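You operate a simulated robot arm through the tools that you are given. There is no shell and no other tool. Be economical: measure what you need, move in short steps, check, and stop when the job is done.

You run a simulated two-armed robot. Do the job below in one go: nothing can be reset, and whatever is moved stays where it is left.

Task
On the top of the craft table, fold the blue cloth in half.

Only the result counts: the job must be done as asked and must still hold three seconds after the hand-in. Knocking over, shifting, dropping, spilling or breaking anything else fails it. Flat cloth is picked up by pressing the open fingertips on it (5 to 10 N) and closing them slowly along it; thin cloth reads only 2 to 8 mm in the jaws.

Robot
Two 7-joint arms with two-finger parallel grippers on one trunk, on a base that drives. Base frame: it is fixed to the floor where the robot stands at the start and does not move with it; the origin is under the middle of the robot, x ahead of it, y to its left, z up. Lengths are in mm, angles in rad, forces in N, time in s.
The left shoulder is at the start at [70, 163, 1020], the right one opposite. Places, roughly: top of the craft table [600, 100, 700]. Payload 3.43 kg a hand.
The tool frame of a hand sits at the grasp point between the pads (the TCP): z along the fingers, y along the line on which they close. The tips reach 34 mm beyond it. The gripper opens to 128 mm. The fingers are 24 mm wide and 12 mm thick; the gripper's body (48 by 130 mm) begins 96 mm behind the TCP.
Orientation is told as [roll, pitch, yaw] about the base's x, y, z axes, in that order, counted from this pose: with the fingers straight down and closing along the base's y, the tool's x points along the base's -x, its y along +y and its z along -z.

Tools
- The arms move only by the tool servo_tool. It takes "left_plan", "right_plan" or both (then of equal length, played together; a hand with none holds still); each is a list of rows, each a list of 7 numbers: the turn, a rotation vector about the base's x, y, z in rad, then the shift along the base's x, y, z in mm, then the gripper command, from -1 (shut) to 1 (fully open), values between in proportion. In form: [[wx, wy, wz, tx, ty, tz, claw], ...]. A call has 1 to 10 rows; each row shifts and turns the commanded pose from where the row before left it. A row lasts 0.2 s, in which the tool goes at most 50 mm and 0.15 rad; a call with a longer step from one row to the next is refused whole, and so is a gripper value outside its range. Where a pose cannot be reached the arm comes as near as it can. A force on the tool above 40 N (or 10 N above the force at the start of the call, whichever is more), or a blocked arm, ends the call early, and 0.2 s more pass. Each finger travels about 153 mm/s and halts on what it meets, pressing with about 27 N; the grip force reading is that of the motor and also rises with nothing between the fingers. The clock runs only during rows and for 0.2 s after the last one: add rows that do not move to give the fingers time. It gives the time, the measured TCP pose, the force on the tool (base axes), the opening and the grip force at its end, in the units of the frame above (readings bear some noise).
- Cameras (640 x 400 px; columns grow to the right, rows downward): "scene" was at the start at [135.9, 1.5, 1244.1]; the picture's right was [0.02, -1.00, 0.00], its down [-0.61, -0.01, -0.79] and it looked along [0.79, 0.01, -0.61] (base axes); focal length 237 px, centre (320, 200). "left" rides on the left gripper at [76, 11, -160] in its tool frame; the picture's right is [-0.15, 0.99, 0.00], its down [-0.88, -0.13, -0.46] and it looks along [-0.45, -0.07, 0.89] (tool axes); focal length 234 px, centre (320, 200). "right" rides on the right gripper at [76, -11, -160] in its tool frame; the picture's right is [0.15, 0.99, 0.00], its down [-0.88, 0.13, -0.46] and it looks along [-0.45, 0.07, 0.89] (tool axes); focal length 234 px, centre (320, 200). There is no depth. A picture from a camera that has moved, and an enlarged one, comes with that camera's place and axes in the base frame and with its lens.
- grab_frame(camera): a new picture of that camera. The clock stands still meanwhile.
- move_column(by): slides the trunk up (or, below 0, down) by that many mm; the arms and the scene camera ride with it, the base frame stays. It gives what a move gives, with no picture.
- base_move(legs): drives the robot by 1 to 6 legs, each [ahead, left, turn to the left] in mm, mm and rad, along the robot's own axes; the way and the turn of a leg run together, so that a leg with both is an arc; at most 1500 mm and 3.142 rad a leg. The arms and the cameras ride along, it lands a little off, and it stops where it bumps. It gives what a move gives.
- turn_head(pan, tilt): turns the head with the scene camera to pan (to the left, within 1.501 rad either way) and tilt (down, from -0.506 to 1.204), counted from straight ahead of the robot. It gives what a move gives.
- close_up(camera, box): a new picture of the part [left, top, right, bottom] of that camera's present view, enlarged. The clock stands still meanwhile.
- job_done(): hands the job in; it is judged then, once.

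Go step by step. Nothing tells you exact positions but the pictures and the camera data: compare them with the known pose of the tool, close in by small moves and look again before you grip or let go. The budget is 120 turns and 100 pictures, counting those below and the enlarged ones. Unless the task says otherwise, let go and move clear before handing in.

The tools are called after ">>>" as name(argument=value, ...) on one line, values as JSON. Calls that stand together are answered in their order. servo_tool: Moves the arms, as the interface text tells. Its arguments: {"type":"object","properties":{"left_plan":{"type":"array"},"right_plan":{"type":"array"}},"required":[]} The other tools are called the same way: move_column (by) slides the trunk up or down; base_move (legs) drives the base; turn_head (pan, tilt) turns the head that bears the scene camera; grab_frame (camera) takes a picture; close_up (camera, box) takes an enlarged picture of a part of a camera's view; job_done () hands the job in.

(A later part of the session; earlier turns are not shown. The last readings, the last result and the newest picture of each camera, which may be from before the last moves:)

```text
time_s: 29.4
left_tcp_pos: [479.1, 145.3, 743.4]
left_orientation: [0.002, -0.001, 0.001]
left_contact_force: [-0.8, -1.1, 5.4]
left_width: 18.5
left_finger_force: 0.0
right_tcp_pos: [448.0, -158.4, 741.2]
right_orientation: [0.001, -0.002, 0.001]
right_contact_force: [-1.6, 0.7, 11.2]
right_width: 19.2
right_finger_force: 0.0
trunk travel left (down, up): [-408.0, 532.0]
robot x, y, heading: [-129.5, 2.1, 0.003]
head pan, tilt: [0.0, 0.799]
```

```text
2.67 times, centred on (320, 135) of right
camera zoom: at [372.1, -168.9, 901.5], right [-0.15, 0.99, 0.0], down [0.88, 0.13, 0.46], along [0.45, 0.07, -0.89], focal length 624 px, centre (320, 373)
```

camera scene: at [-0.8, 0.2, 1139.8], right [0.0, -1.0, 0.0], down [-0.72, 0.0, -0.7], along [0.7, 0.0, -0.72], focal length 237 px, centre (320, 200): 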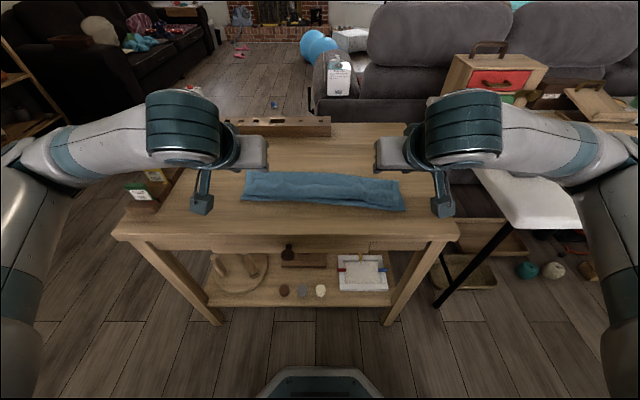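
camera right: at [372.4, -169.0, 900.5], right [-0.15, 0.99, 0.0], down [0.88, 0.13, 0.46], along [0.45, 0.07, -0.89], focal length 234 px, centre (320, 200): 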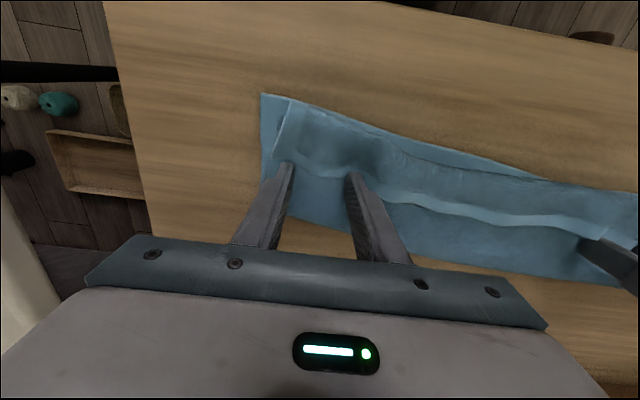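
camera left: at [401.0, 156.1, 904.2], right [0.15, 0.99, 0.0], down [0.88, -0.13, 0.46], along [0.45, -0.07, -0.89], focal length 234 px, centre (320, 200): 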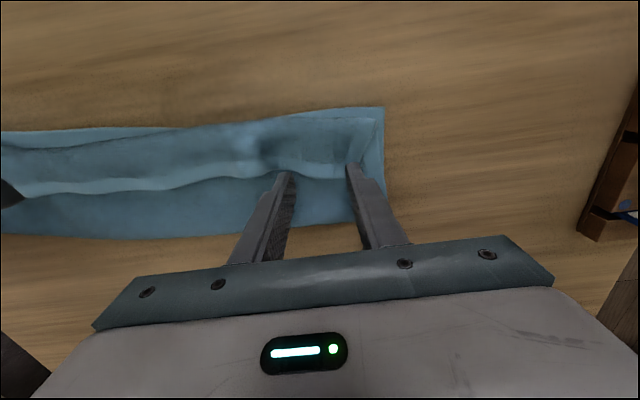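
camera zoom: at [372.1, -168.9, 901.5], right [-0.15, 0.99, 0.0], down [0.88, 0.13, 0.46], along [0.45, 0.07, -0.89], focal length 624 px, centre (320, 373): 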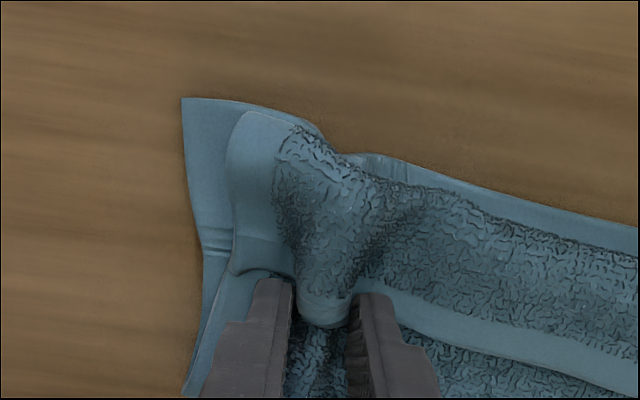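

The flap hem is gathering cleanly between the fingers. I'll finish closing while easing up a little.

>>> servo_tool(left_plan=[[0, 0, 0, 0, 0, 1, -0.78], [0, 0, 0, 0, 0, 0.5, -0.86], [0, 0, 0, 0, 0, 0.5, -0.94], [0, 0, 0, 0, 0, 0, -1], [0, 0, 0, 0, 0, 0, -1], [0, 0, 0, 0, 0, 0, -1], [0, 0, 0, 0, 0, 12, -1], [0, 0, 0, 0, 0, 15, -1], [0, 0, 0, 0, 0, 0, -1]], right_plan=[[0, 0, 0, 0, 0, 2, -0.78], [0, 0, 0, 0, 0, 0.5, -0.86], [0, 0, 0, 0, 0, 0.5, -0.94], [0, 0, 0, 0, 0, 0, -1], [0, 0, 0, 0, 0, 0, -1], [0, 0, 0, 0, 0, 0, -1], [0, 0, 0, 0, 0, 12, -1], [0, 0, 0, 0, 0, 15, -1], [0, 0, 0, 0, 0, 0, -1]])

>>> grab_frame(camera="left")

>>> grab_frame(camera="right")

>>> close_up(camera="scene", box=[220, 140, 430, 240])

```text
time_s: 31.4
left_tcp_pos: [478.6, 146.5, 769.0]
left_orientation: [0.001, -0.001, 0.004]
left_contact_force: [0.0, -0.7, -0.1]
left_width: 6.2
left_finger_force: 27.2
right_tcp_pos: [449.0, -156.3, 770.7]
right_orientation: [0.0, 0.003, 0.002]
right_contact_force: [-0.2, 2.3, -0.5]
right_width: 9.8
right_finger_force: 27.1
trunk travel left (down, up): [-408.0, 532.0]
robot x, y, heading: [-126.4, 1.5, -0.002]
head pan, tilt: [0.0, 0.799]
```

```text
63 pictures are left
camera left: at [402.4, 155.5, 929.2], right [0.15, 0.99, 0.0], down [0.88, -0.13, 0.46], along [0.45, -0.06, -0.89], focal length 234 px, centre (320, 200)
```

left: 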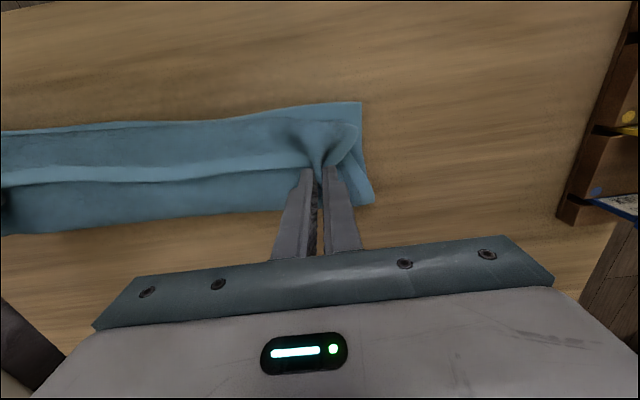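

```text
62 pictures are left
camera right: at [374.0, -166.6, 930.4], right [-0.15, 0.99, 0.0], down [0.88, 0.13, 0.45], along [0.45, 0.07, -0.89], focal length 234 px, centre (320, 200)
```

right: 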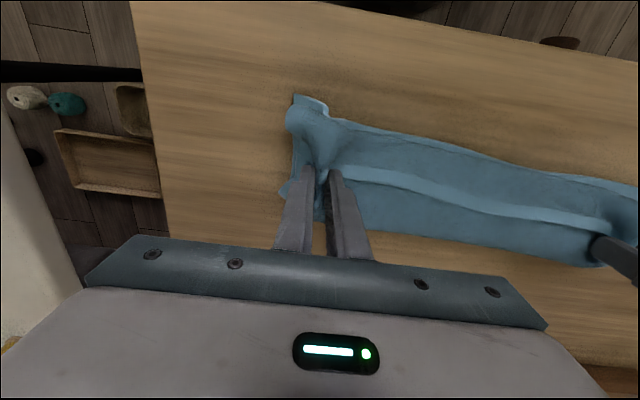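

```text
3.05 times, centred on (325, 190) of scene
camera zoom: at [0.0, 0.2, 1139.8], right [0.0, -1.0, 0.0], down [-0.72, 0.0, -0.7], along [0.7, 0.0, -0.72], focal length 723 px, centre (305, 230)
```

zoom: 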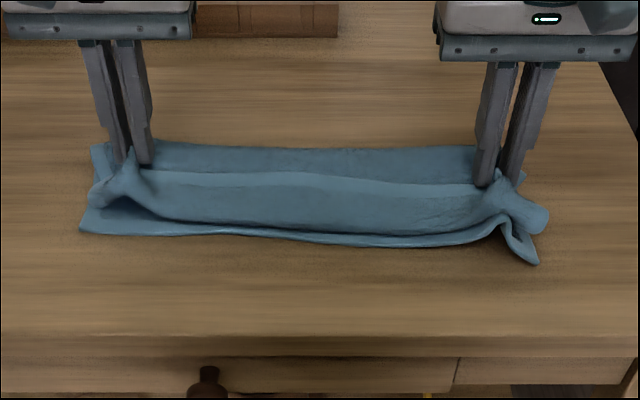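

The right grip reads 10 mm and probably caught the bottom layer too, since its corner is curling. I'll lift a little more to tell.

>>> servo_tool(left_plan=[[0, 0, 0, 5, 0, 15, -1], [0, 0, 0, 8, 0, 15, -1], [0, 0, 0, 8, 0, 10, -1], [0, 0, 0, 0, 0, 0, -1]], right_plan=[[0, 0, 0, 5, 0, 15, -1], [0, 0, 0, 8, 0, 15, -1], [0, 0, 0, 8, 0, 10, -1], [0, 0, 0, 0, 0, 0, -1]])

>>> grab_frame(camera="left")

>>> grab_frame(camera="right")

>>> close_up(camera="scene", box=[220, 140, 430, 240])

```text
time_s: 32.5
left_tcp_pos: [498.6, 144.9, 810.9]
left_orientation: [0.002, 0.0, 0.002]
left_contact_force: [0.8, -2.5, -1.1]
left_width: 6.0
left_finger_force: 26.8
right_tcp_pos: [470.5, -156.1, 811.1]
right_orientation: [-0.002, 0.0, 0.001]
right_contact_force: [-0.3, 2.4, -0.4]
right_width: 9.9
right_finger_force: 27.1
trunk travel left (down, up): [-408.0, 532.0]
robot x, y, heading: [-131.0, -2.3, 0.001]
head pan, tilt: [0.0, 0.799]
```

```text
60 pictures are left
camera left: at [422.6, 154.7, 970.1], right [0.15, 0.99, 0.0], down [0.88, -0.13, 0.46], along [0.45, -0.07, -0.89], focal length 234 px, centre (320, 200)
```

left: 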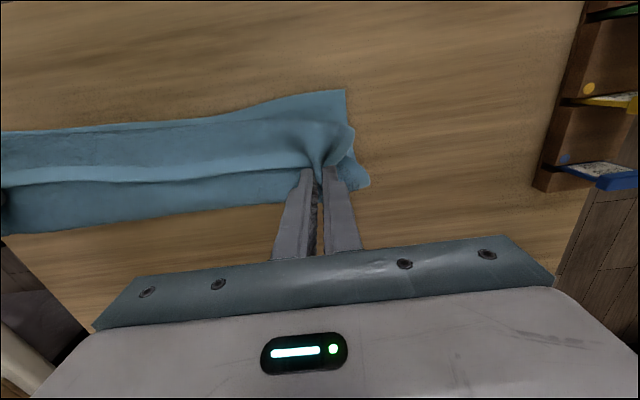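

```text
59 pictures are left
camera right: at [394.1, -167.5, 971.4], right [-0.15, 0.99, 0.0], down [0.88, 0.13, 0.46], along [0.45, 0.07, -0.89], focal length 234 px, centre (320, 200)
```

right: 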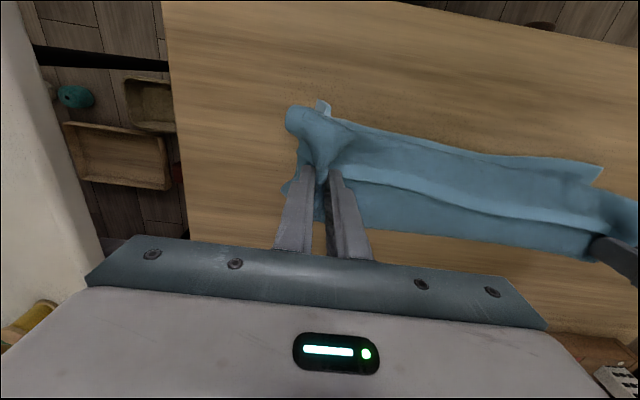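

```text
3.05 times, centred on (325, 190) of scene
camera zoom: at [-0.1, 0.2, 1139.9], right [0.0, -1.0, 0.0], down [-0.72, 0.0, -0.7], along [0.7, 0.0, -0.72], focal length 723 px, centre (305, 230)
```

zoom: 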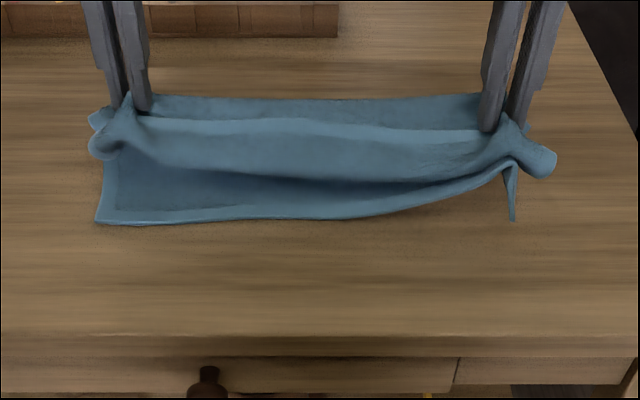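

The right hand caught all layers and the left caught two. I'll set them back down where they were, release, and instead flip the flap by pushing its free edge toward the robot.

>>> servo_tool(left_plan=[[0, 0, 0, -8, 0, -15, -1], [0, 0, 0, -8, 0, -17, -1], [0, 0, 0, -5, 0, -18, -1], [0, 0, 0, 0, 0, -14, -1], [0, 0, 0, 0, 0, 0, -0.9], [0, 0, 0, 0, 0, 0, -0.75], [0, 0, 0, 0, 0, 0, -0.55], [0, 0, 0, 0, 0, 0, -0.35], [0, 0, 0, 0, 0, 20, -0.3], [0, 0, 0, 0, 0, 30, -0.3]], right_plan=[[0, 0, 0, -10, -2, -15, -1], [0, 0, 0, -10, -2, -17, -1], [0, 0, 0, -8, 0, -18, -1], [0, 0, 0, 0, 0, -16, -1], [0, 0, 0, 0, 0, 0, -0.9], [0, 0, 0, 0, 0, 0, -0.75], [0, 0, 0, 0, 0, 0, -0.55], [0, 0, 0, 0, 0, 0, -0.35], [0, 0, 0, 0, 0, 20, -0.3], [0, 0, 0, 0, 0, 30, -0.3]])

>>> servo_tool(left_plan=[[0, 0, 0, 10, 0, 30, -0.6], [0, 0, 0, 20, 0, 30, -1], [0, 0, 0, 20, 0, 0, -1], [0, 0, 0, 0, 0, 0, -1]], right_plan=[[0, 0, 0, 10, 0, 30, -0.6], [0, 0, 0, 20, 0, 30, -1], [0, 0, 0, 20, 0, 0, -1], [0, 0, 0, 0, 0, 0, -1]])

>>> close_up(camera="scene", box=[220, 140, 430, 240])

>>> grab_frame(camera="left")

>>> grab_frame(camera="right")

```text
time_s: 34.6
left_tcp_pos: [479.0, 146.1, 795.8]
left_orientation: [0.001, -0.001, 0.001]
left_contact_force: [-1.3, -0.8, 0.0]
left_width: 44.9
left_finger_force: 0.0
right_tcp_pos: [443.4, -161.8, 794.5]
right_orientation: [-0.001, 0.0, 0.002]
right_contact_force: [0.1, 0.5, -0.5]
right_width: 44.5
right_finger_force: 0.1
trunk travel left (down, up): [-408.0, 532.0]
robot x, y, heading: [-127.0, 2.1, 0.001]
head pan, tilt: [0.0, 0.799]
```

```text
time_s: 35.6
left_tcp_pos: [530.2, 146.2, 857.0]
left_orientation: [0.002, 0.0, 0.002]
left_contact_force: [-0.4, -0.6, 0.2]
left_width: 0.3
left_finger_force: 27.0
right_tcp_pos: [494.0, -160.7, 855.0]
right_orientation: [0.001, 0.0, 0.001]
right_contact_force: [-0.1, 0.0, 0.0]
right_width: 0.2
right_finger_force: 26.9
trunk travel left (down, up): [-408.0, 532.0]
robot x, y, heading: [-130.7, 2.2, 0.004]
head pan, tilt: [0.0, 0.799]
```

```text
3.05 times, centred on (325, 190) of scene
camera zoom: at [-0.8, 0.2, 1140.1], right [0.0, -1.0, 0.0], down [-0.72, 0.0, -0.7], along [0.7, 0.0, -0.72], focal length 723 px, centre (305, 230)
```

zoom: 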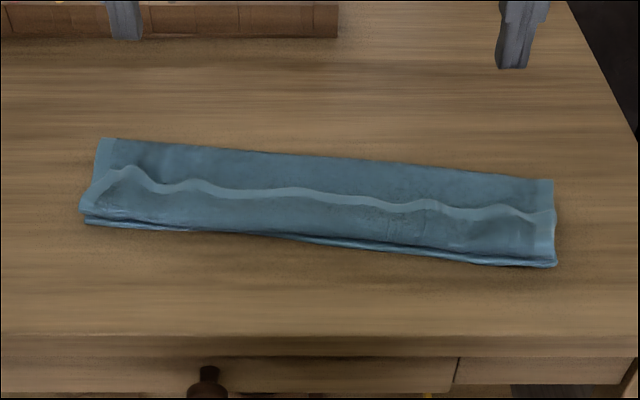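

```text
56 pictures are left
camera left: at [453.8, 155.5, 1017.4], right [0.15, 0.99, 0.0], down [0.88, -0.13, 0.46], along [0.45, -0.07, -0.89], focal length 234 px, centre (320, 200)
```

left: 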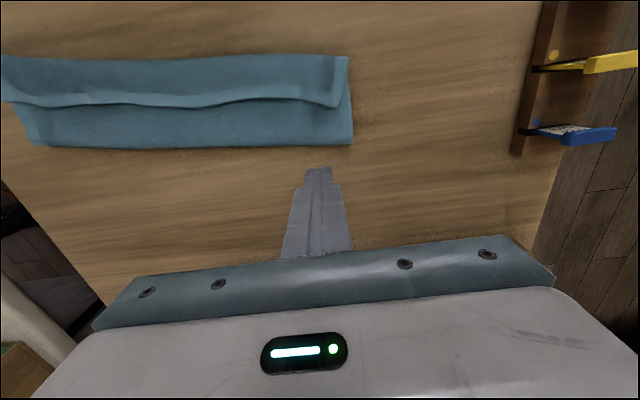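

```text
55 pictures are left
camera right: at [417.7, -171.8, 1014.7], right [-0.15, 0.99, 0.0], down [0.88, 0.13, 0.46], along [0.45, 0.07, -0.89], focal length 234 px, centre (320, 200)
```

right: 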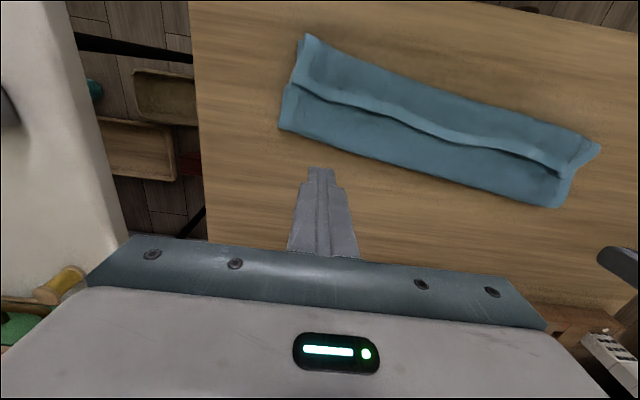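

The cloth released cleanly, slightly rotated on the table. I'll push the flap's free edge (x ≈ 475–500 on the left, 443–455 on the right) toward the robot with spread fingertips skimming the layer beneath.

>>> servo_tool(left_plan=[[0, 0, 0, -4, -9, -30, -0.5], [0, 0, 0, -4, -9, -30, 0], [0, 0, 0, -4, -8, -30, 0.5], [0, 0, 0, 0, 0, -16, 0.56], [0, 0, 0, 0, 0, -8, 0.56], [0, 0, 0, 0, 0, 0, 0.56]], right_plan=[[0, 0, 0, -6, 9, -30, -0.5], [0, 0, 0, -6, 9, -30, 0], [0, 0, 0, -7, 8, -30, 0.5], [0, 0, 0, 0, 0, -14, 0.56], [0, 0, 0, 0, 0, -8, 0.56], [0, 0, 0, 0, 0, 0, 0.56]])

>>> close_up(camera="scene", box=[220, 140, 430, 240])

```text
time_s: 37.0
left_tcp_pos: [516.4, 121.0, 744.4]
left_orientation: [0.002, 0.0, 0.0]
left_contact_force: [-0.7, -0.2, 0.6]
left_width: 99.7
left_finger_force: 0.1
right_tcp_pos: [471.6, -134.8, 740.9]
right_orientation: [-0.001, 0.001, 0.002]
right_contact_force: [-1.5, -0.1, 3.0]
right_width: 99.9
right_finger_force: 0.1
trunk travel left (down, up): [-408.0, 532.0]
robot x, y, heading: [-130.7, -3.4, 0.005]
head pan, tilt: [0.0, 0.799]
```

```text
3.05 times, centred on (325, 190) of scene
camera zoom: at [-0.5, 0.3, 1140.0], right [0.0, -1.0, 0.0], down [-0.72, 0.0, -0.7], along [0.7, 0.0, -0.72], focal length 723 px, centre (305, 230)
```

zoom: 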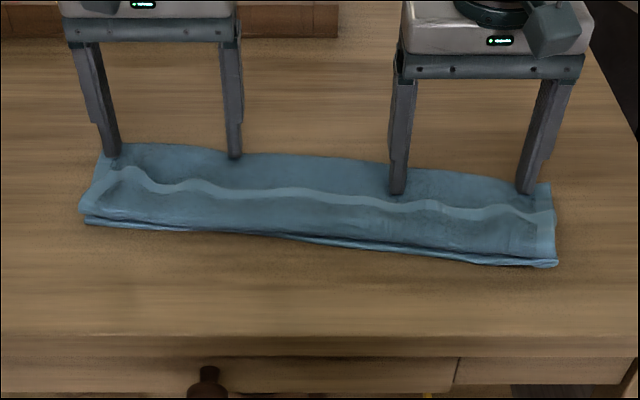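

Tips are in place behind the free edge. Pushing toward the robot.

>>> servo_tool(left_plan=[[0, 0, 0, 0, 0, -3, 0.56], [0, 0, 0, -8, 0, 0, 0.56], [0, 0, 0, -8, 0, 0, 0.56], [0, 0, 0, -8, 0, 0, 0.56], [0, 0, 0, -8, 0, 0, 0.56], [0, 0, 0, -8, 0, 0, 0.56], [0, 0, 0, 0, 0, 0, 0.56]], right_plan=[[0, 0, 0, 0, 0, 0, 0.56], [0, 0, 0, -8, 0, 0, 0.56], [0, 0, 0, -8, 0, 0, 0.56], [0, 0, 0, -8, 0, 0, 0.56], [0, 0, 0, -8, 0, 0, 0.56], [0, 0, 0, -8, 0, 0, 0.56], [0, 0, 0, 0, 0, 0, 0.56]])

>>> close_up(camera="scene", box=[220, 140, 430, 240])

```text
time_s: 38.6
left_tcp_pos: [477.5, 120.1, 740.7]
left_orientation: [0.001, 0.0, 0.001]
left_contact_force: [2.4, -0.5, 6.9]
left_width: 99.8
left_finger_force: 0.1
right_tcp_pos: [433.4, -136.4, 742.5]
right_orientation: [0.0, 0.0, 0.001]
right_contact_force: [0.8, 0.1, 1.0]
right_width: 99.8
right_finger_force: 0.1
trunk travel left (down, up): [-408.0, 532.0]
robot x, y, heading: [-127.7, -0.6, 0.002]
head pan, tilt: [0.0, 0.799]
```

```text
3.05 times, centred on (325, 190) of scene
camera zoom: at [-0.7, 0.1, 1140.0], right [0.0, -1.0, 0.0], down [-0.72, 0.0, -0.7], along [0.7, 0.0, -0.72], focal length 723 px, centre (305, 230)
```

zoom: 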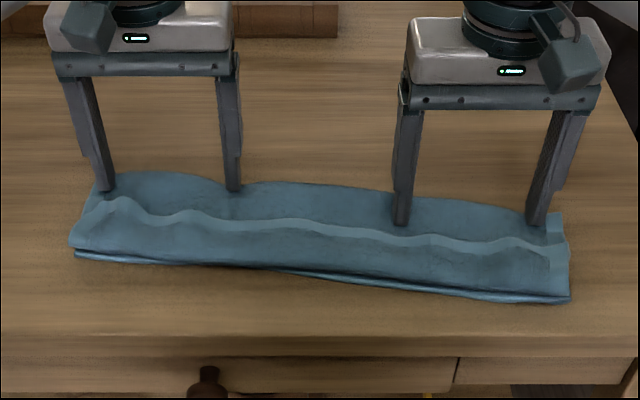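

Pressing drags the whole stack. I'll raise the tips 3–4 mm so they only catch the raised free edge, and push again.

>>> servo_tool(left_plan=[[0, 0, 0, 2, 0, 5.5, 0.56], [0, 0, 0, -6, 0, 0, 0.56], [0, 0, 0, -8, 0, 0, 0.56], [0, 0, 0, -8, 0, 0, 0.56], [0, 0, 0, -8, 0, 0, 0.56], [0, 0, 0, 0, 0, 0, 0.56]], right_plan=[[0, 0, 0, 2, 0, 2, 0.56], [0, 0, 0, -6, 0, 0, 0.56], [0, 0, 0, -8, 0, 0, 0.56], [0, 0, 0, -8, 0, 0, 0.56], [0, 0, 0, -8, 0, 0, 0.56], [0, 0, 0, 0, 0, 0, 0.56]])

>>> close_up(camera="scene", box=[220, 140, 430, 240])

```text
time_s: 40.0
left_tcp_pos: [450.8, 120.2, 742.6]
left_orientation: [0.003, 0.0, 0.002]
left_contact_force: [1.0, 0.2, 1.4]
left_width: 99.9
left_finger_force: 0.1
right_tcp_pos: [404.1, -137.7, 744.3]
right_orientation: [0.0, -0.002, 0.002]
right_contact_force: [1.1, 0.7, 1.0]
right_width: 100.0
right_finger_force: 0.1
trunk travel left (down, up): [-408.0, 532.0]
robot x, y, heading: [-133.9, -2.4, 0.003]
head pan, tilt: [0.0, 0.799]
```

```text
3.05 times, centred on (325, 190) of scene
camera zoom: at [-0.2, 0.2, 1139.9], right [0.0, -1.0, 0.0], down [-0.72, 0.0, -0.7], along [0.7, 0.0, -0.72], focal length 723 px, centre (305, 230)
```

zoom: 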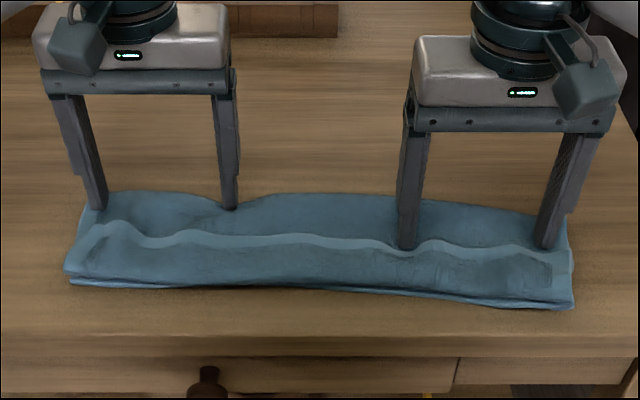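

The stack slides easily, so I'll first press and drag it back to the middle of the table. Then I'll hold it with one hand while the other flips the flap.

>>> servo_tool(left_plan=[[0, 0, 0, 5, 0, -3, 0.56], [0, 0, 0, 10, 0, -2, 0.56], [0, 0, 0, 12, 0, 0, 0.56], [0, 0, 0, 12, 0, 0, 0.56], [0, 0, 0, 12, 0, 0, 0.56], [0, 0, 0, 12, 0, 0, 0.56], [0, 0, 0, 12, 0, 0, 0.56], [0, 0, 0, 12, 0, 0, 0.56], [0, 0, 0, 0, 0, 0, 0.56]], right_plan=[[0, 0, 0, 12, 0, -3, 0.56], [0, 0, 0, 12, 0, -3, 0.56], [0, 0, 0, 14, 0, 0, 0.56], [0, 0, 0, 14, 0, 0, 0.56], [0, 0, 0, 14, 0, 0, 0.56], [0, 0, 0, 14, 0, 0, 0.56], [0, 0, 0, 14, 0, 0, 0.56], [0, 0, 0, 14, 0, 0, 0.56], [0, 0, 0, 0, 0, 0, 0.56]])

>>> close_up(camera="scene", box=[220, 140, 430, 240])

```text
time_s: 42.0
left_tcp_pos: [537.7, 120.8, 741.0]
left_orientation: [0.001, -0.003, 0.002]
left_contact_force: [-1.1, 0.1, 2.4]
left_width: 99.9
left_finger_force: 0.0
right_tcp_pos: [511.6, -135.9, 740.0]
right_orientation: [0.0, -0.001, 0.001]
right_contact_force: [-2.9, -0.5, 7.4]
right_width: 99.7
right_finger_force: 0.1
trunk travel left (down, up): [-408.0, 532.0]
robot x, y, heading: [-128.9, 0.1, 0.003]
head pan, tilt: [0.0, 0.799]
```

```text
3.05 times, centred on (325, 190) of scene
camera zoom: at [-1.2, 0.2, 1140.0], right [0.0, -1.0, 0.0], down [-0.72, 0.0, -0.7], along [0.7, 0.0, -0.72], focal length 723 px, centre (305, 230)
```

zoom: 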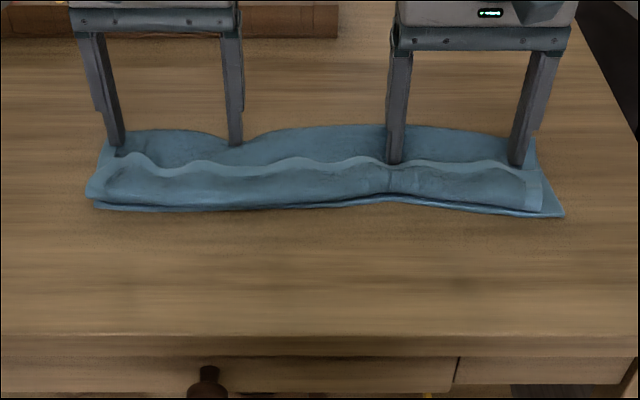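

The stack is back in place. Next try: turn both grippers 90° so they close along x, then pinch only the flap by hooking its free edge from behind. Raising and rotating now.

>>> servo_tool(left_plan=[[0, 0, 0, 0, 0, 30, 0.5], [0, 0, -0.12, 0, 0, 30, 0.3], [0, 0, -0.15, 0, 0, 20, 0], [0, 0, -0.15, 0, 0, 0, -0.3], [0, 0, -0.15, 0, 0, 0, -0.3], [0, 0, -0.15, 0, 0, 0, -0.3], [0, 0, -0.15, 0, 0, 0, -0.3], [0, 0, -0.15, 0, 0, 0, -0.3], [0, 0, -0.15, 0, 0, 0, -0.3], [0, 0, -0.15, 0, 0, 0, -0.3]], right_plan=[[0, 0, 0, 0, 0, 30, 0.5], [0, 0, 0.12, 0, 0, 30, 0.3], [0, 0, 0.15, 0, 0, 20, 0], [0, 0, 0.15, 0, 0, 0, -0.3], [0, 0, 0.15, 0, 0, 0, -0.3], [0, 0, 0.15, 0, 0, 0, -0.3], [0, 0, 0.15, 0, 0, 0, -0.3], [0, 0, 0.15, 0, 0, 0, -0.3], [0, 0, 0.15, 0, 0, 0, -0.3], [0, 0, 0.15, 0, 0, 0, -0.3]])

>>> servo_tool(left_plan=[[0, 0, -0.15, 0, 10, 0, -0.3], [0, 0, -0.1, 0, 10, 0, -0.3], [0, 0, 0, 0, 0, 0, -0.3]], right_plan=[[0, 0, 0.15, 0, -10, 0, -0.3], [0, 0, 0.1, 0, -10, 0, -0.3], [0, 0, 0, 0, 0, 0, -0.3]])

>>> close_up(camera="scene", box=[220, 140, 430, 240])

>>> grab_frame(camera="left")

>>> grab_frame(camera="right")

```text
time_s: 44.2
left_tcp_pos: [537.2, 121.0, 820.1]
left_orientation: [0.0, -0.001, -1.322]
left_contact_force: [-0.3, -0.2, -0.1]
left_width: 44.8
left_finger_force: 0.0
right_tcp_pos: [513.5, -135.3, 819.3]
right_orientation: [0.0, 0.0, 1.322]
right_contact_force: [-0.6, 0.4, -0.1]
right_width: 44.9
right_finger_force: 0.1
trunk travel left (down, up): [-408.0, 532.0]
robot x, y, heading: [-129.8, 0.7, 0.001]
head pan, tilt: [0.0, 0.799]
```

```text
time_s: 45.0
left_tcp_pos: [537.1, 139.4, 820.8]
left_orientation: [0.001, -0.001, -1.569]
left_contact_force: [0.2, 1.3, -0.3]
left_width: 45.0
left_finger_force: 0.0
right_tcp_pos: [514.0, -156.2, 819.9]
right_orientation: [0.0, 0.0, 1.574]
right_contact_force: [0.3, 0.3, 0.0]
right_width: 44.7
right_finger_force: 0.1
trunk travel left (down, up): [-408.0, 532.0]
robot x, y, heading: [-128.4, -2.7, -0.004]
head pan, tilt: [0.0, 0.799]
```

```text
3.05 times, centred on (325, 190) of scene
camera zoom: at [-0.2, 0.2, 1139.9], right [0.0, -1.0, 0.0], down [-0.72, 0.0, -0.7], along [0.7, 0.0, -0.72], focal length 723 px, centre (305, 230)
```

zoom: 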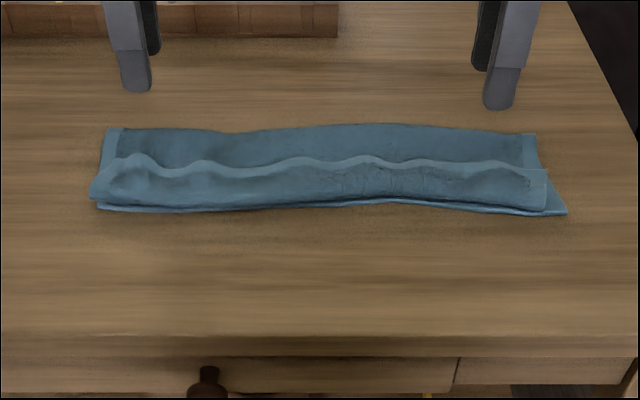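

```text
49 pictures are left
camera left: at [546.7, 214.5, 980.8], right [0.99, -0.14, 0.0], down [-0.13, -0.88, 0.46], along [-0.07, -0.45, -0.89], focal length 234 px, centre (320, 200)
```

left: 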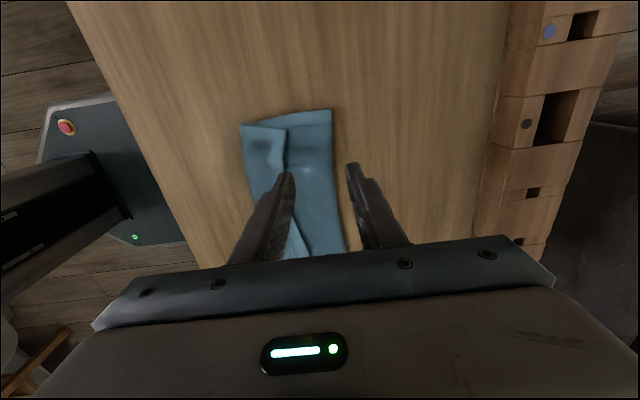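

```text
48 pictures are left
camera right: at [525.2, -230.7, 979.9], right [-0.99, -0.15, 0.0], down [-0.13, 0.88, 0.46], along [-0.07, 0.45, -0.89], focal length 234 px, centre (320, 200)
```

right: 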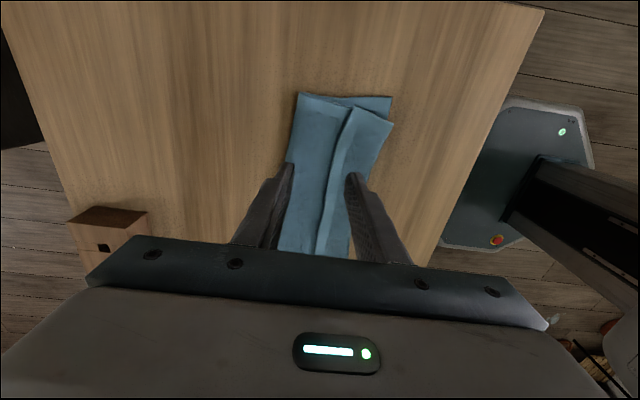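

The hem is at x≈496 (y 150) on the left and x≈487 (y -170) on the right. I'll move the fingers to straddle it, near finger on the flap and far finger just behind the hem.

>>> servo_tool(left_plan=[[0, 0.035, 0, -17, 4, -20, -0.5], [0, 0.035, 0, -17, 4, -20, -0.53], [0, 0, 0, -16, 3, -20, -0.53], [0, 0, 0, 0, 0, -10, -0.53], [0, 0, 0, 0, 0, 0, -0.53]], right_plan=[[0, 0.035, 0, -12, -5, -20, -0.5], [0, 0.035, 0, -12, -5, -20, -0.53], [0, 0, 0, -12, -4, -20, -0.53], [0, 0, 0, 0, 0, -10, -0.53], [0, 0, 0, 0, 0, 0, -0.53]])

>>> close_up(camera="left", box=[200, 60, 440, 210])

>>> close_up(camera="right", box=[200, 60, 440, 210])

```text
time_s: 46.2
left_tcp_pos: [485.8, 151.4, 749.1]
left_orientation: [-0.069, 0.001, -1.568]
left_contact_force: [-0.1, 0.1, 0.6]
left_width: 30.1
left_finger_force: 0.0
right_tcp_pos: [476.7, -170.6, 749.5]
right_orientation: [0.07, 0.001, 1.57]
right_contact_force: [-0.3, -0.6, 0.4]
right_width: 29.7
right_finger_force: 0.1
trunk travel left (down, up): [-408.0, 532.0]
robot x, y, heading: [-127.9, -0.3, 0.003]
head pan, tilt: [0.0, 0.799]
```

```text
2.67 times, centred on (320, 135) of left
camera zoom: at [506.0, 226.3, 908.3], right [0.99, -0.14, -0.07], down [-0.1, -0.88, 0.46], along [-0.13, -0.45, -0.88], focal length 624 px, centre (320, 373)
```

zoom: 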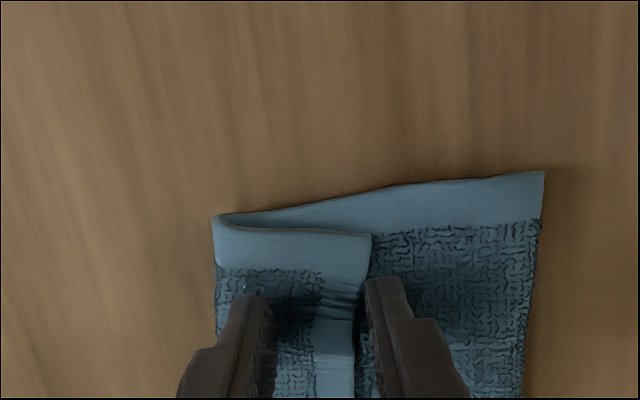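

```text
2.67 times, centred on (320, 135) of right
camera zoom: at [499.7, -245.1, 907.9], right [-0.99, -0.15, 0.07], down [-0.1, 0.88, 0.46], along [-0.13, 0.45, -0.88], focal length 624 px, centre (320, 373)
```

zoom: 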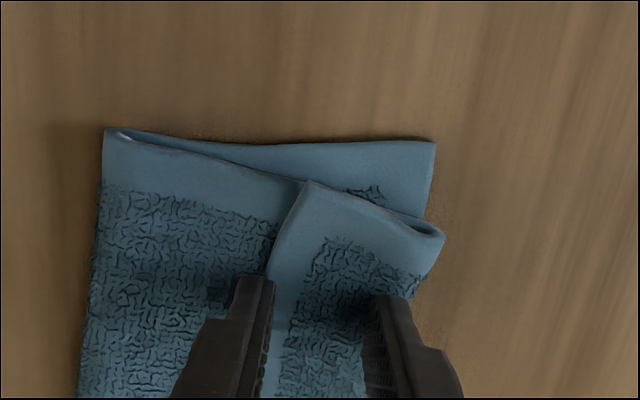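

The fingers straddle the hem as wanted. Lowering to contact, with the right hand shifted +4 mm.

>>> servo_tool(left_plan=[[0, 0, 0, 0, 0, -3, -0.53], [0, 0, 0, 0, 0, -3, -0.53], [0, 0, 0, 0, 0, -1.5, -0.53], [0, 0, 0, 0, 0, 0, -0.53]], right_plan=[[0, 0, 0, 4, 0, -3, -0.53], [0, 0, 0, 0, 0, -3, -0.53], [0, 0, 0, 0, 0, -1.5, -0.53], [0, 0, 0, 0, 0, 0, -0.53]])

>>> close_up(camera="left", box=[200, 60, 440, 210])

>>> close_up(camera="right", box=[200, 60, 440, 210])

```text
time_s: 47.2
left_tcp_pos: [484.3, 151.0, 743.2]
left_orientation: [-0.068, 0.001, -1.567]
left_contact_force: [-1.2, 0.5, 5.3]
left_width: 30.4
left_finger_force: 0.3
right_tcp_pos: [481.1, -169.7, 744.2]
right_orientation: [0.067, 0.0, 1.57]
right_contact_force: [-0.5, -0.2, 9.8]
right_width: 29.5
right_finger_force: 0.1
trunk travel left (down, up): [-408.0, 532.0]
robot x, y, heading: [-133.1, -0.4, -0.0]
head pan, tilt: [0.0, 0.799]
```

```text
2.67 times, centred on (320, 135) of left
camera zoom: at [506.6, 226.1, 901.9], right [0.99, -0.14, -0.07], down [-0.1, -0.88, 0.46], along [-0.13, -0.45, -0.88], focal length 624 px, centre (320, 373)
```

zoom: 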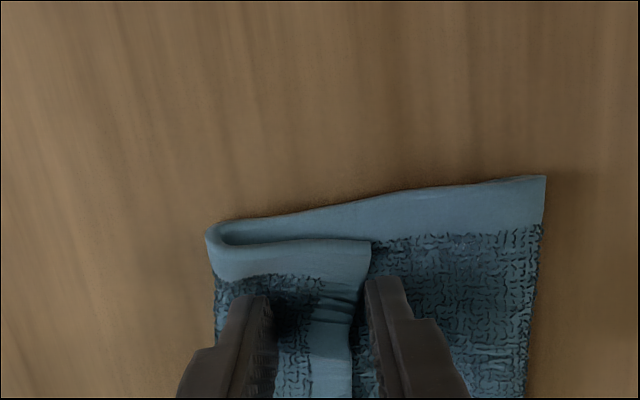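

```text
2.67 times, centred on (320, 135) of right
camera zoom: at [503.2, -245.2, 902.7], right [-0.99, -0.15, 0.07], down [-0.1, 0.88, 0.46], along [-0.13, 0.45, -0.88], focal length 624 px, centre (320, 373)
```

zoom: 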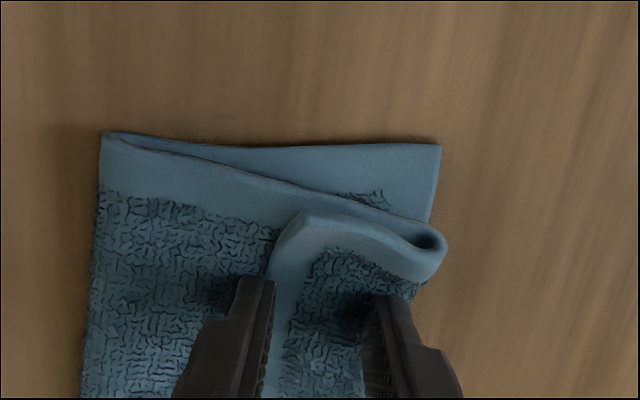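

Good contact. Closing slowly along x.

>>> servo_tool(left_plan=[[0, 0, 0, 0, 0, 0, -0.6], [0, 0, 0, 0, 0, 0, -0.67], [0, 0, 0, 0, 0, 0.5, -0.74], [0, 0, 0, 0, 0, 0, -0.8], [0, 0, 0, 0, 0, 0.5, -0.86]], right_plan=[[0, 0, 0, 0, 0, 1, -0.6], [0, 0, 0, 0, 0, 0, -0.67], [0, 0, 0, 0, 0, 0.5, -0.74], [0, 0, 0, 0, 0, 0, -0.8], [0, 0, 0, 0, 0, 0.5, -0.86]])

>>> close_up(camera="left", box=[200, 60, 440, 210])

>>> close_up(camera="right", box=[200, 60, 440, 210])

```text
time_s: 48.5
left_tcp_pos: [486.2, 151.1, 743.7]
left_orientation: [-0.07, -0.001, -1.568]
left_contact_force: [-0.3, -1.0, 3.3]
left_width: 9.7
left_finger_force: 1.1
right_tcp_pos: [480.9, -169.1, 745.2]
right_orientation: [0.069, -0.001, 1.571]
right_contact_force: [0.1, -0.2, 3.4]
right_width: 8.4
right_finger_force: 0.0
trunk travel left (down, up): [-408.0, 532.0]
robot x, y, heading: [-130.8, 0.5, -0.001]
head pan, tilt: [0.0, 0.799]
```

```text
2.67 times, centred on (320, 135) of left
camera zoom: at [507.3, 226.0, 902.3], right [0.99, -0.14, -0.07], down [-0.1, -0.88, 0.46], along [-0.13, -0.45, -0.88], focal length 624 px, centre (320, 373)
```

zoom: 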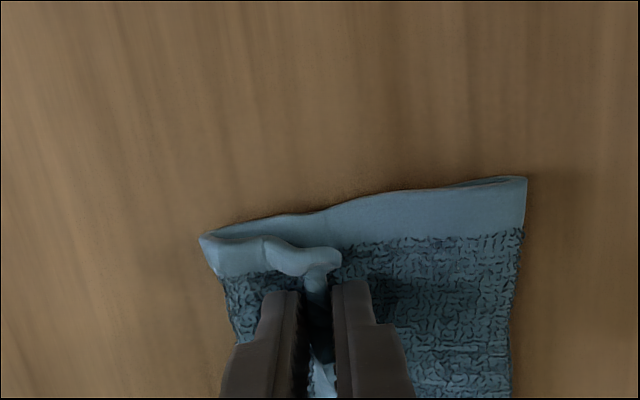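

```text
2.67 times, centred on (320, 135) of right
camera zoom: at [503.7, -244.7, 903.0], right [-0.99, -0.15, 0.07], down [-0.1, 0.88, 0.46], along [-0.13, 0.45, -0.88], focal length 624 px, centre (320, 373)
```

zoom: 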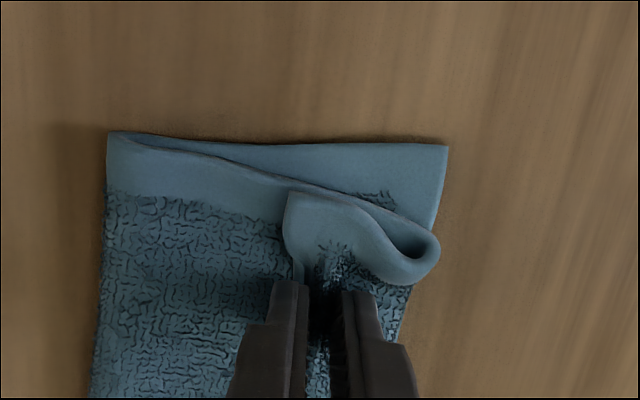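

The flap edge is bunching up between the fingers on both sides. I'll close fully and lift a little.

>>> servo_tool(left_plan=[[0, 0, 0, 0, 0, 0, -0.93], [0, 0, 0, 0, 0, 0, -1], [0, 0, 0, 0, 0, 0, -1], [0, 0, 0, 0, 0, 0, -1], [0, 0, 0, 0, 0, 12, -1], [0, 0, 0, 0, 0, 15, -1], [0, 0, 0, 0, 0, 15, -1], [0, 0, 0, 0, 0, 0, -1]], right_plan=[[0, 0, 0, 0, 0, 0, -0.93], [0, 0, 0, 0, 0, 0, -1], [0, 0, 0, 0, 0, 0, -1], [0, 0, 0, 0, 0, 0, -1], [0, 0, 0, 0, 0, 12, -1], [0, 0, 0, 0, 0, 15, -1], [0, 0, 0, 0, 0, 15, -1], [0, 0, 0, 0, 0, 0, -1]])

>>> grab_frame(camera="left")

>>> grab_frame(camera="right")

>>> close_up(camera="scene", box=[220, 140, 430, 240])

```text
time_s: 50.2
left_tcp_pos: [486.8, 150.6, 783.9]
left_orientation: [-0.071, 0.001, -1.569]
left_contact_force: [0.3, -0.3, -0.2]
left_width: 4.5
left_finger_force: 26.8
right_tcp_pos: [480.6, -167.7, 785.8]
right_orientation: [0.071, 0.001, 1.571]
right_contact_force: [0.9, 0.1, 0.1]
right_width: 3.9
right_finger_force: 27.1
trunk travel left (down, up): [-408.0, 532.0]
robot x, y, heading: [-130.1, -0.2, 0.005]
head pan, tilt: [0.0, 0.799]
```

```text
41 pictures are left
camera left: at [507.8, 225.0, 944.0], right [0.99, -0.14, -0.07], down [-0.1, -0.88, 0.46], along [-0.13, -0.45, -0.88], focal length 234 px, centre (320, 200)
```

left: 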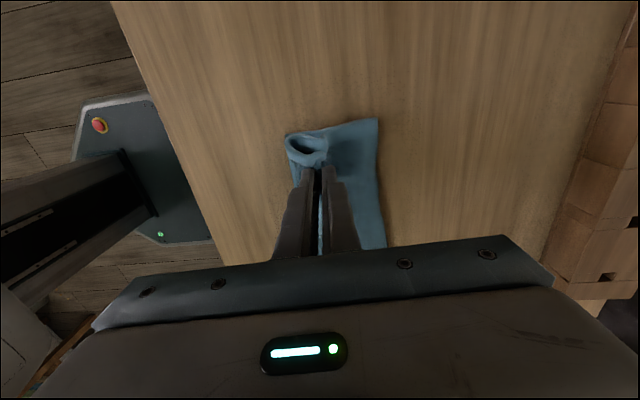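

```text
40 pictures are left
camera right: at [504.4, -243.4, 944.9], right [-0.99, -0.15, 0.07], down [-0.1, 0.88, 0.46], along [-0.13, 0.45, -0.88], focal length 234 px, centre (320, 200)
```

right: 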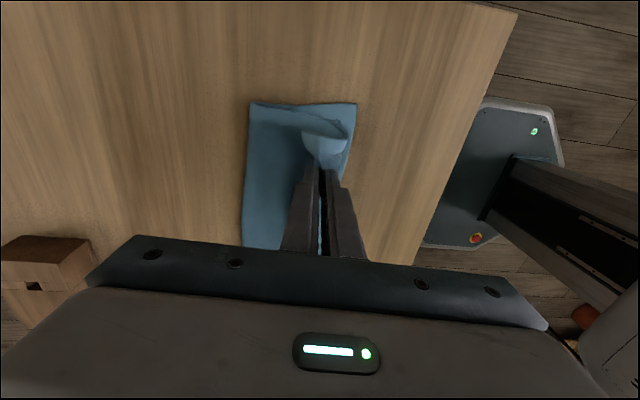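

```text
3.05 times, centred on (325, 190) of scene
camera zoom: at [0.1, 0.2, 1139.8], right [0.0, -1.0, 0.0], down [-0.72, 0.0, -0.7], along [0.7, 0.0, -0.72], focal length 723 px, centre (305, 230)
```

zoom: 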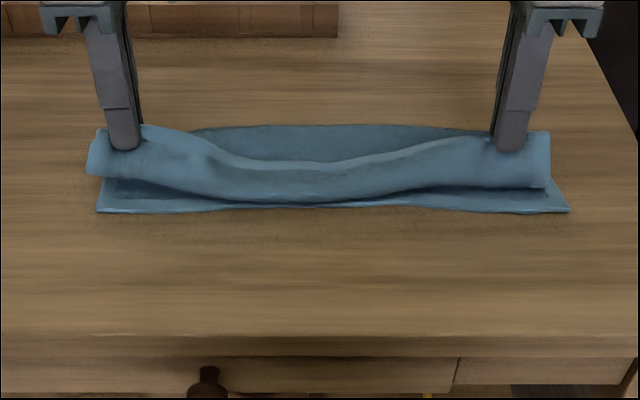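

Now only the flap edge is held, about 4 mm per hand. I'll lift it up and away so the upper half unpeels to the proper fold line at x ≈ 580 (near edge now at x ≈ 452).

>>> servo_tool(left_plan=[[0, 0, 0, 8, 0, 14, -1], [0, 0, 0, 12, 0, 12, -1], [0, 0, 0, 14, 0, 10, -1], [0, 0, 0, 14, 0, 10, -1], [0, 0, 0, 14, 0, 8, -1], [0, 0, 0, 14, 0, 6, -1], [0, 0, 0, 14, 0, 5, -1], [0, 0, 0, 13, 0, 3, -1], [0, 0, 0, 0, 0, 0, -1]], right_plan=[[0, 0, 0, 10, 0, 14, -1], [0, 0, 0, 14, 0, 12, -1], [0, 0, 0, 14, 0, 10, -1], [0, 0, 0, 14, 0, 10, -1], [0, 0, 0, 15, 0, 8, -1], [0, 0, 0, 15, 0, 5, -1], [0, 0, 0, 14, 0, 4, -1], [0, 0, 0, 13, 0, 3, -1], [0, 0, 0, 0, 0, 0, -1]])

>>> grab_frame(camera="scene")

```text
time_s: 52.2
left_tcp_pos: [589.1, 150.5, 852.0]
left_orientation: [-0.069, -0.002, -1.571]
left_contact_force: [-0.3, -0.6, -0.1]
left_width: 4.9
left_finger_force: 26.9
right_tcp_pos: [592.3, -170.5, 851.6]
right_orientation: [0.068, 0.0, 1.57]
right_contact_force: [0.5, 1.1, 0.0]
right_width: 4.1
right_finger_force: 26.9
trunk travel left (down, up): [-408.0, 532.0]
robot x, y, heading: [-129.0, 2.1, 0.001]
head pan, tilt: [0.0, 0.799]
```

```text
38 pictures are left
camera scene: at [-0.3, 0.2, 1139.9], right [0.0, -1.0, 0.0], down [-0.72, 0.0, -0.7], along [0.7, 0.0, -0.72], focal length 237 px, centre (320, 200)
```

scene: 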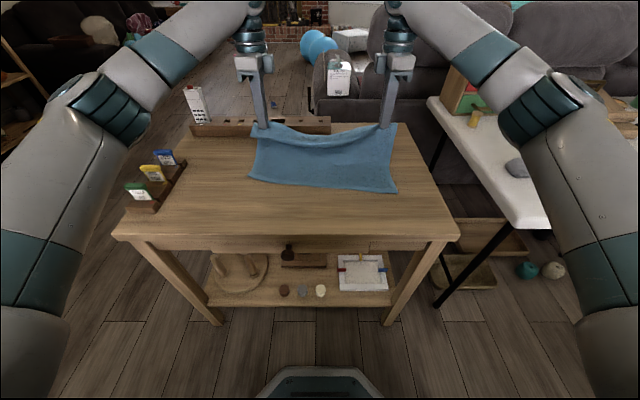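

The near-left corner was dragged to about x = 519, so the cloth now lies rotated by ~0.15 rad: near edge from (519, 202) to (457, -203). I'll adapt the fold axis and bring the held edge upright over the new mid line.

>>> servo_tool(left_plan=[[0, 0, 0, 12, -4, 2, -1], [0, 0, 0, 12, -4, 2, -1], [0, 0, 0, 11, -4, 0, -1], [0, 0, 0, 11, -4, 0, -1], [0, 0, 0, 0, 0, 0, -1]], right_plan=[[0, 0, 0, 0, -4, 2, -1], [0, 0, 0, -2, -4, 2, -1], [0, 0, 0, -2, -4, 0, -1], [0, 0, 0, -2, -4, 0, -1], [0, 0, 0, 0, 0, 0, -1]])

>>> close_up(camera="scene", box=[210, 80, 450, 230])

>>> grab_frame(camera="left")

>>> grab_frame(camera="right")

```text
time_s: 53.5
left_tcp_pos: [636.2, 133.9, 856.5]
left_orientation: [-0.069, -0.001, -1.569]
left_contact_force: [0.3, 0.0, -0.5]
left_width: 4.5
left_finger_force: 26.6
right_tcp_pos: [584.8, -185.4, 855.6]
right_orientation: [0.069, -0.001, 1.57]
right_contact_force: [-0.1, 0.1, -0.2]
right_width: 3.8
right_finger_force: 26.6
trunk travel left (down, up): [-408.0, 532.0]
robot x, y, heading: [-130.9, 0.2, -0.002]
head pan, tilt: [0.0, 0.799]
```

```text
2.67 times, centred on (330, 155) of scene
camera zoom: at [-0.2, 0.5, 1139.9], right [0.0, -1.0, 0.0], down [-0.72, 0.0, -0.7], along [0.7, 0.0, -0.72], focal length 632 px, centre (293, 320)
```

zoom: 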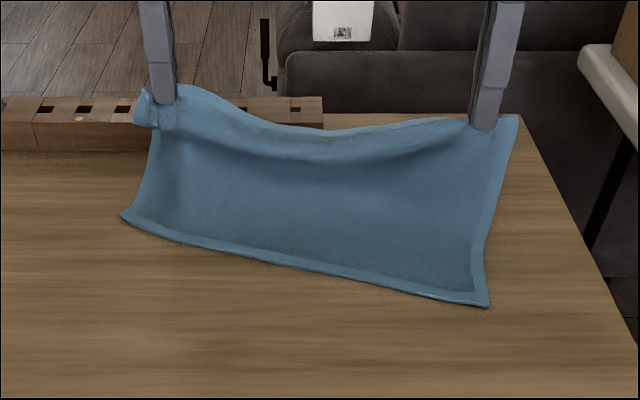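

```text
36 pictures are left
camera left: at [657.1, 208.9, 1016.0], right [0.99, -0.14, -0.07], down [-0.1, -0.88, 0.46], along [-0.13, -0.45, -0.88], focal length 234 px, centre (320, 200)
```

left: 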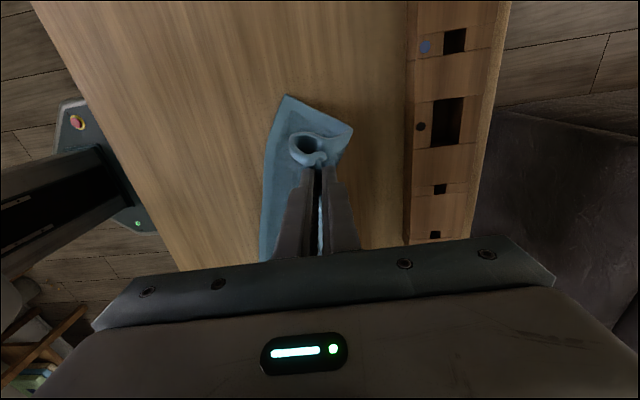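

```text
35 pictures are left
camera right: at [607.8, -261.2, 1014.3], right [-0.99, -0.15, 0.07], down [-0.1, 0.88, 0.46], along [-0.13, 0.45, -0.88], focal length 234 px, centre (320, 200)
```

right: 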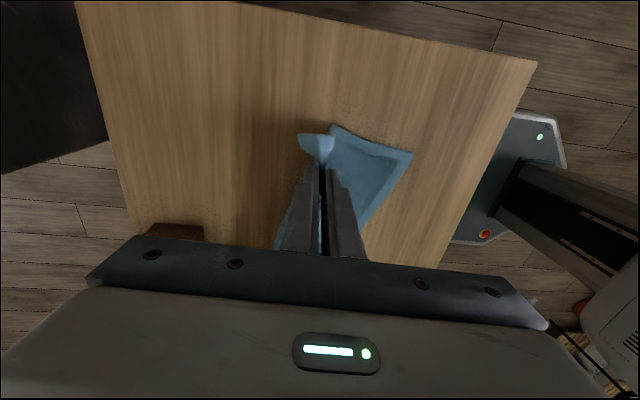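

The left grip holds the hem together with part of the layer behind it (a loop is visible). That shortens the left side and drags the near-left corner. I'll lay the upper half back toward the far side, keep the right held and release the left low, then regrasp it properly.

>>> servo_tool(left_plan=[[0, 0, 0, 8, 0, -12, -1], [0, 0, 0, 8, 0, -14, -1], [0, 0, 0, 8, 0, -16, -1], [0, 0, 0, 8, 0, -18, -1], [0, 0, 0, 6, 0, -18, -1], [0, 0, 0, 4, 0, -16, -1], [0, 0, 0, 0, 0, -10, -0.9], [0, 0, 0, 0, 0, 0, -0.6], [0, 0, 0, 0, 0, 0, -0.5], [0, 0, 0, 0, 0, 30, -0.5]], right_plan=[[0, 0, 0, 12, 0, -5, -1], [0, 0, 0, 12, 0, -8, -1], [0, 0, 0, 12, 0, -10, -1], [0, 0, 0, 10, 0, -10, -1], [0, 0, 0, 10, 0, -10, -1], [0, 0, 0, 8, 0, -10, -1], [0, 0, 0, 0, 0, 0, -1], [0, 0, 0, 0, 0, 0, -1], [0, 0, 0, 0, 0, 0, -1], [0, 0, 0, 0, 0, 0, -1]])

>>> servo_tool(left_plan=[[0, 0, 0, 0, 15, 40, -0.5], [0, 0, 0, 0, 20, 30, -0.5], [0, 0, 0, 0, 0, 0, -0.5]])

>>> close_up(camera="scene", box=[210, 80, 450, 230])

>>> grab_frame(camera="left")

```text
time_s: 55.6
left_tcp_pos: [674.3, 133.9, 786.0]
left_orientation: [-0.068, 0.002, -1.568]
left_contact_force: [-0.4, -0.6, 0.5]
left_width: 32.1
left_finger_force: 0.1
right_tcp_pos: [646.9, -186.8, 802.0]
right_orientation: [0.07, 0.002, 1.571]
right_contact_force: [0.1, -0.2, -0.1]
right_width: 3.6
right_finger_force: 27.1
trunk travel left (down, up): [-408.0, 532.0]
robot x, y, heading: [-131.2, -2.8, 0.004]
head pan, tilt: [0.0, 0.799]
```

```text
time_s: 56.5
left_tcp_pos: [669.8, 173.7, 853.5]
left_orientation: [-0.07, 0.001, -1.568]
left_contact_force: [-0.4, -0.2, 0.6]
left_width: 32.0
left_finger_force: 0.1
left hand out of reach, approached as far as the arm can: row 1, 2
right_tcp_pos: [647.4, -185.1, 800.5]
right_orientation: [0.07, 0.0, 1.57]
right_contact_force: [-0.3, -1.0, -0.1]
right_width: 4.1
right_finger_force: 27.1
trunk travel left (down, up): [-408.0, 532.0]
robot x, y, heading: [-129.3, 1.0, -0.002]
head pan, tilt: [0.0, 0.799]
```

```text
2.67 times, centred on (330, 155) of scene
camera zoom: at [-0.5, -0.5, 1140.0], right [0.0, -1.0, 0.0], down [-0.72, 0.0, -0.7], along [0.7, 0.0, -0.72], focal length 632 px, centre (293, 320)
```

zoom: 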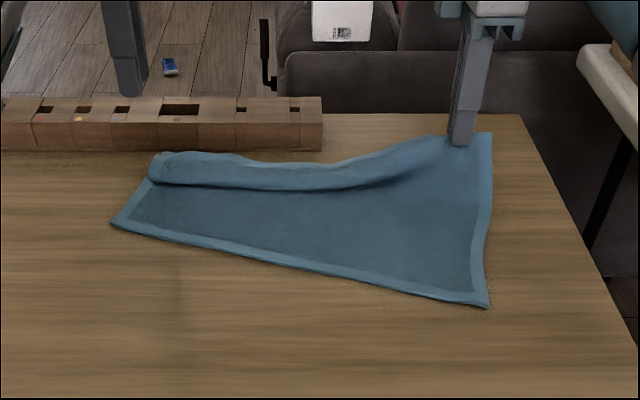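

```text
33 pictures are left
camera left: at [691.8, 248.2, 1011.8], right [0.99, -0.14, -0.07], down [-0.1, -0.88, 0.46], along [-0.13, -0.45, -0.88], focal length 234 px, centre (320, 200)
```

left: 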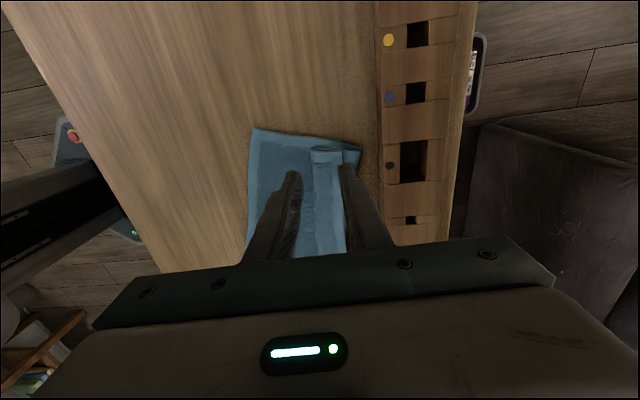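

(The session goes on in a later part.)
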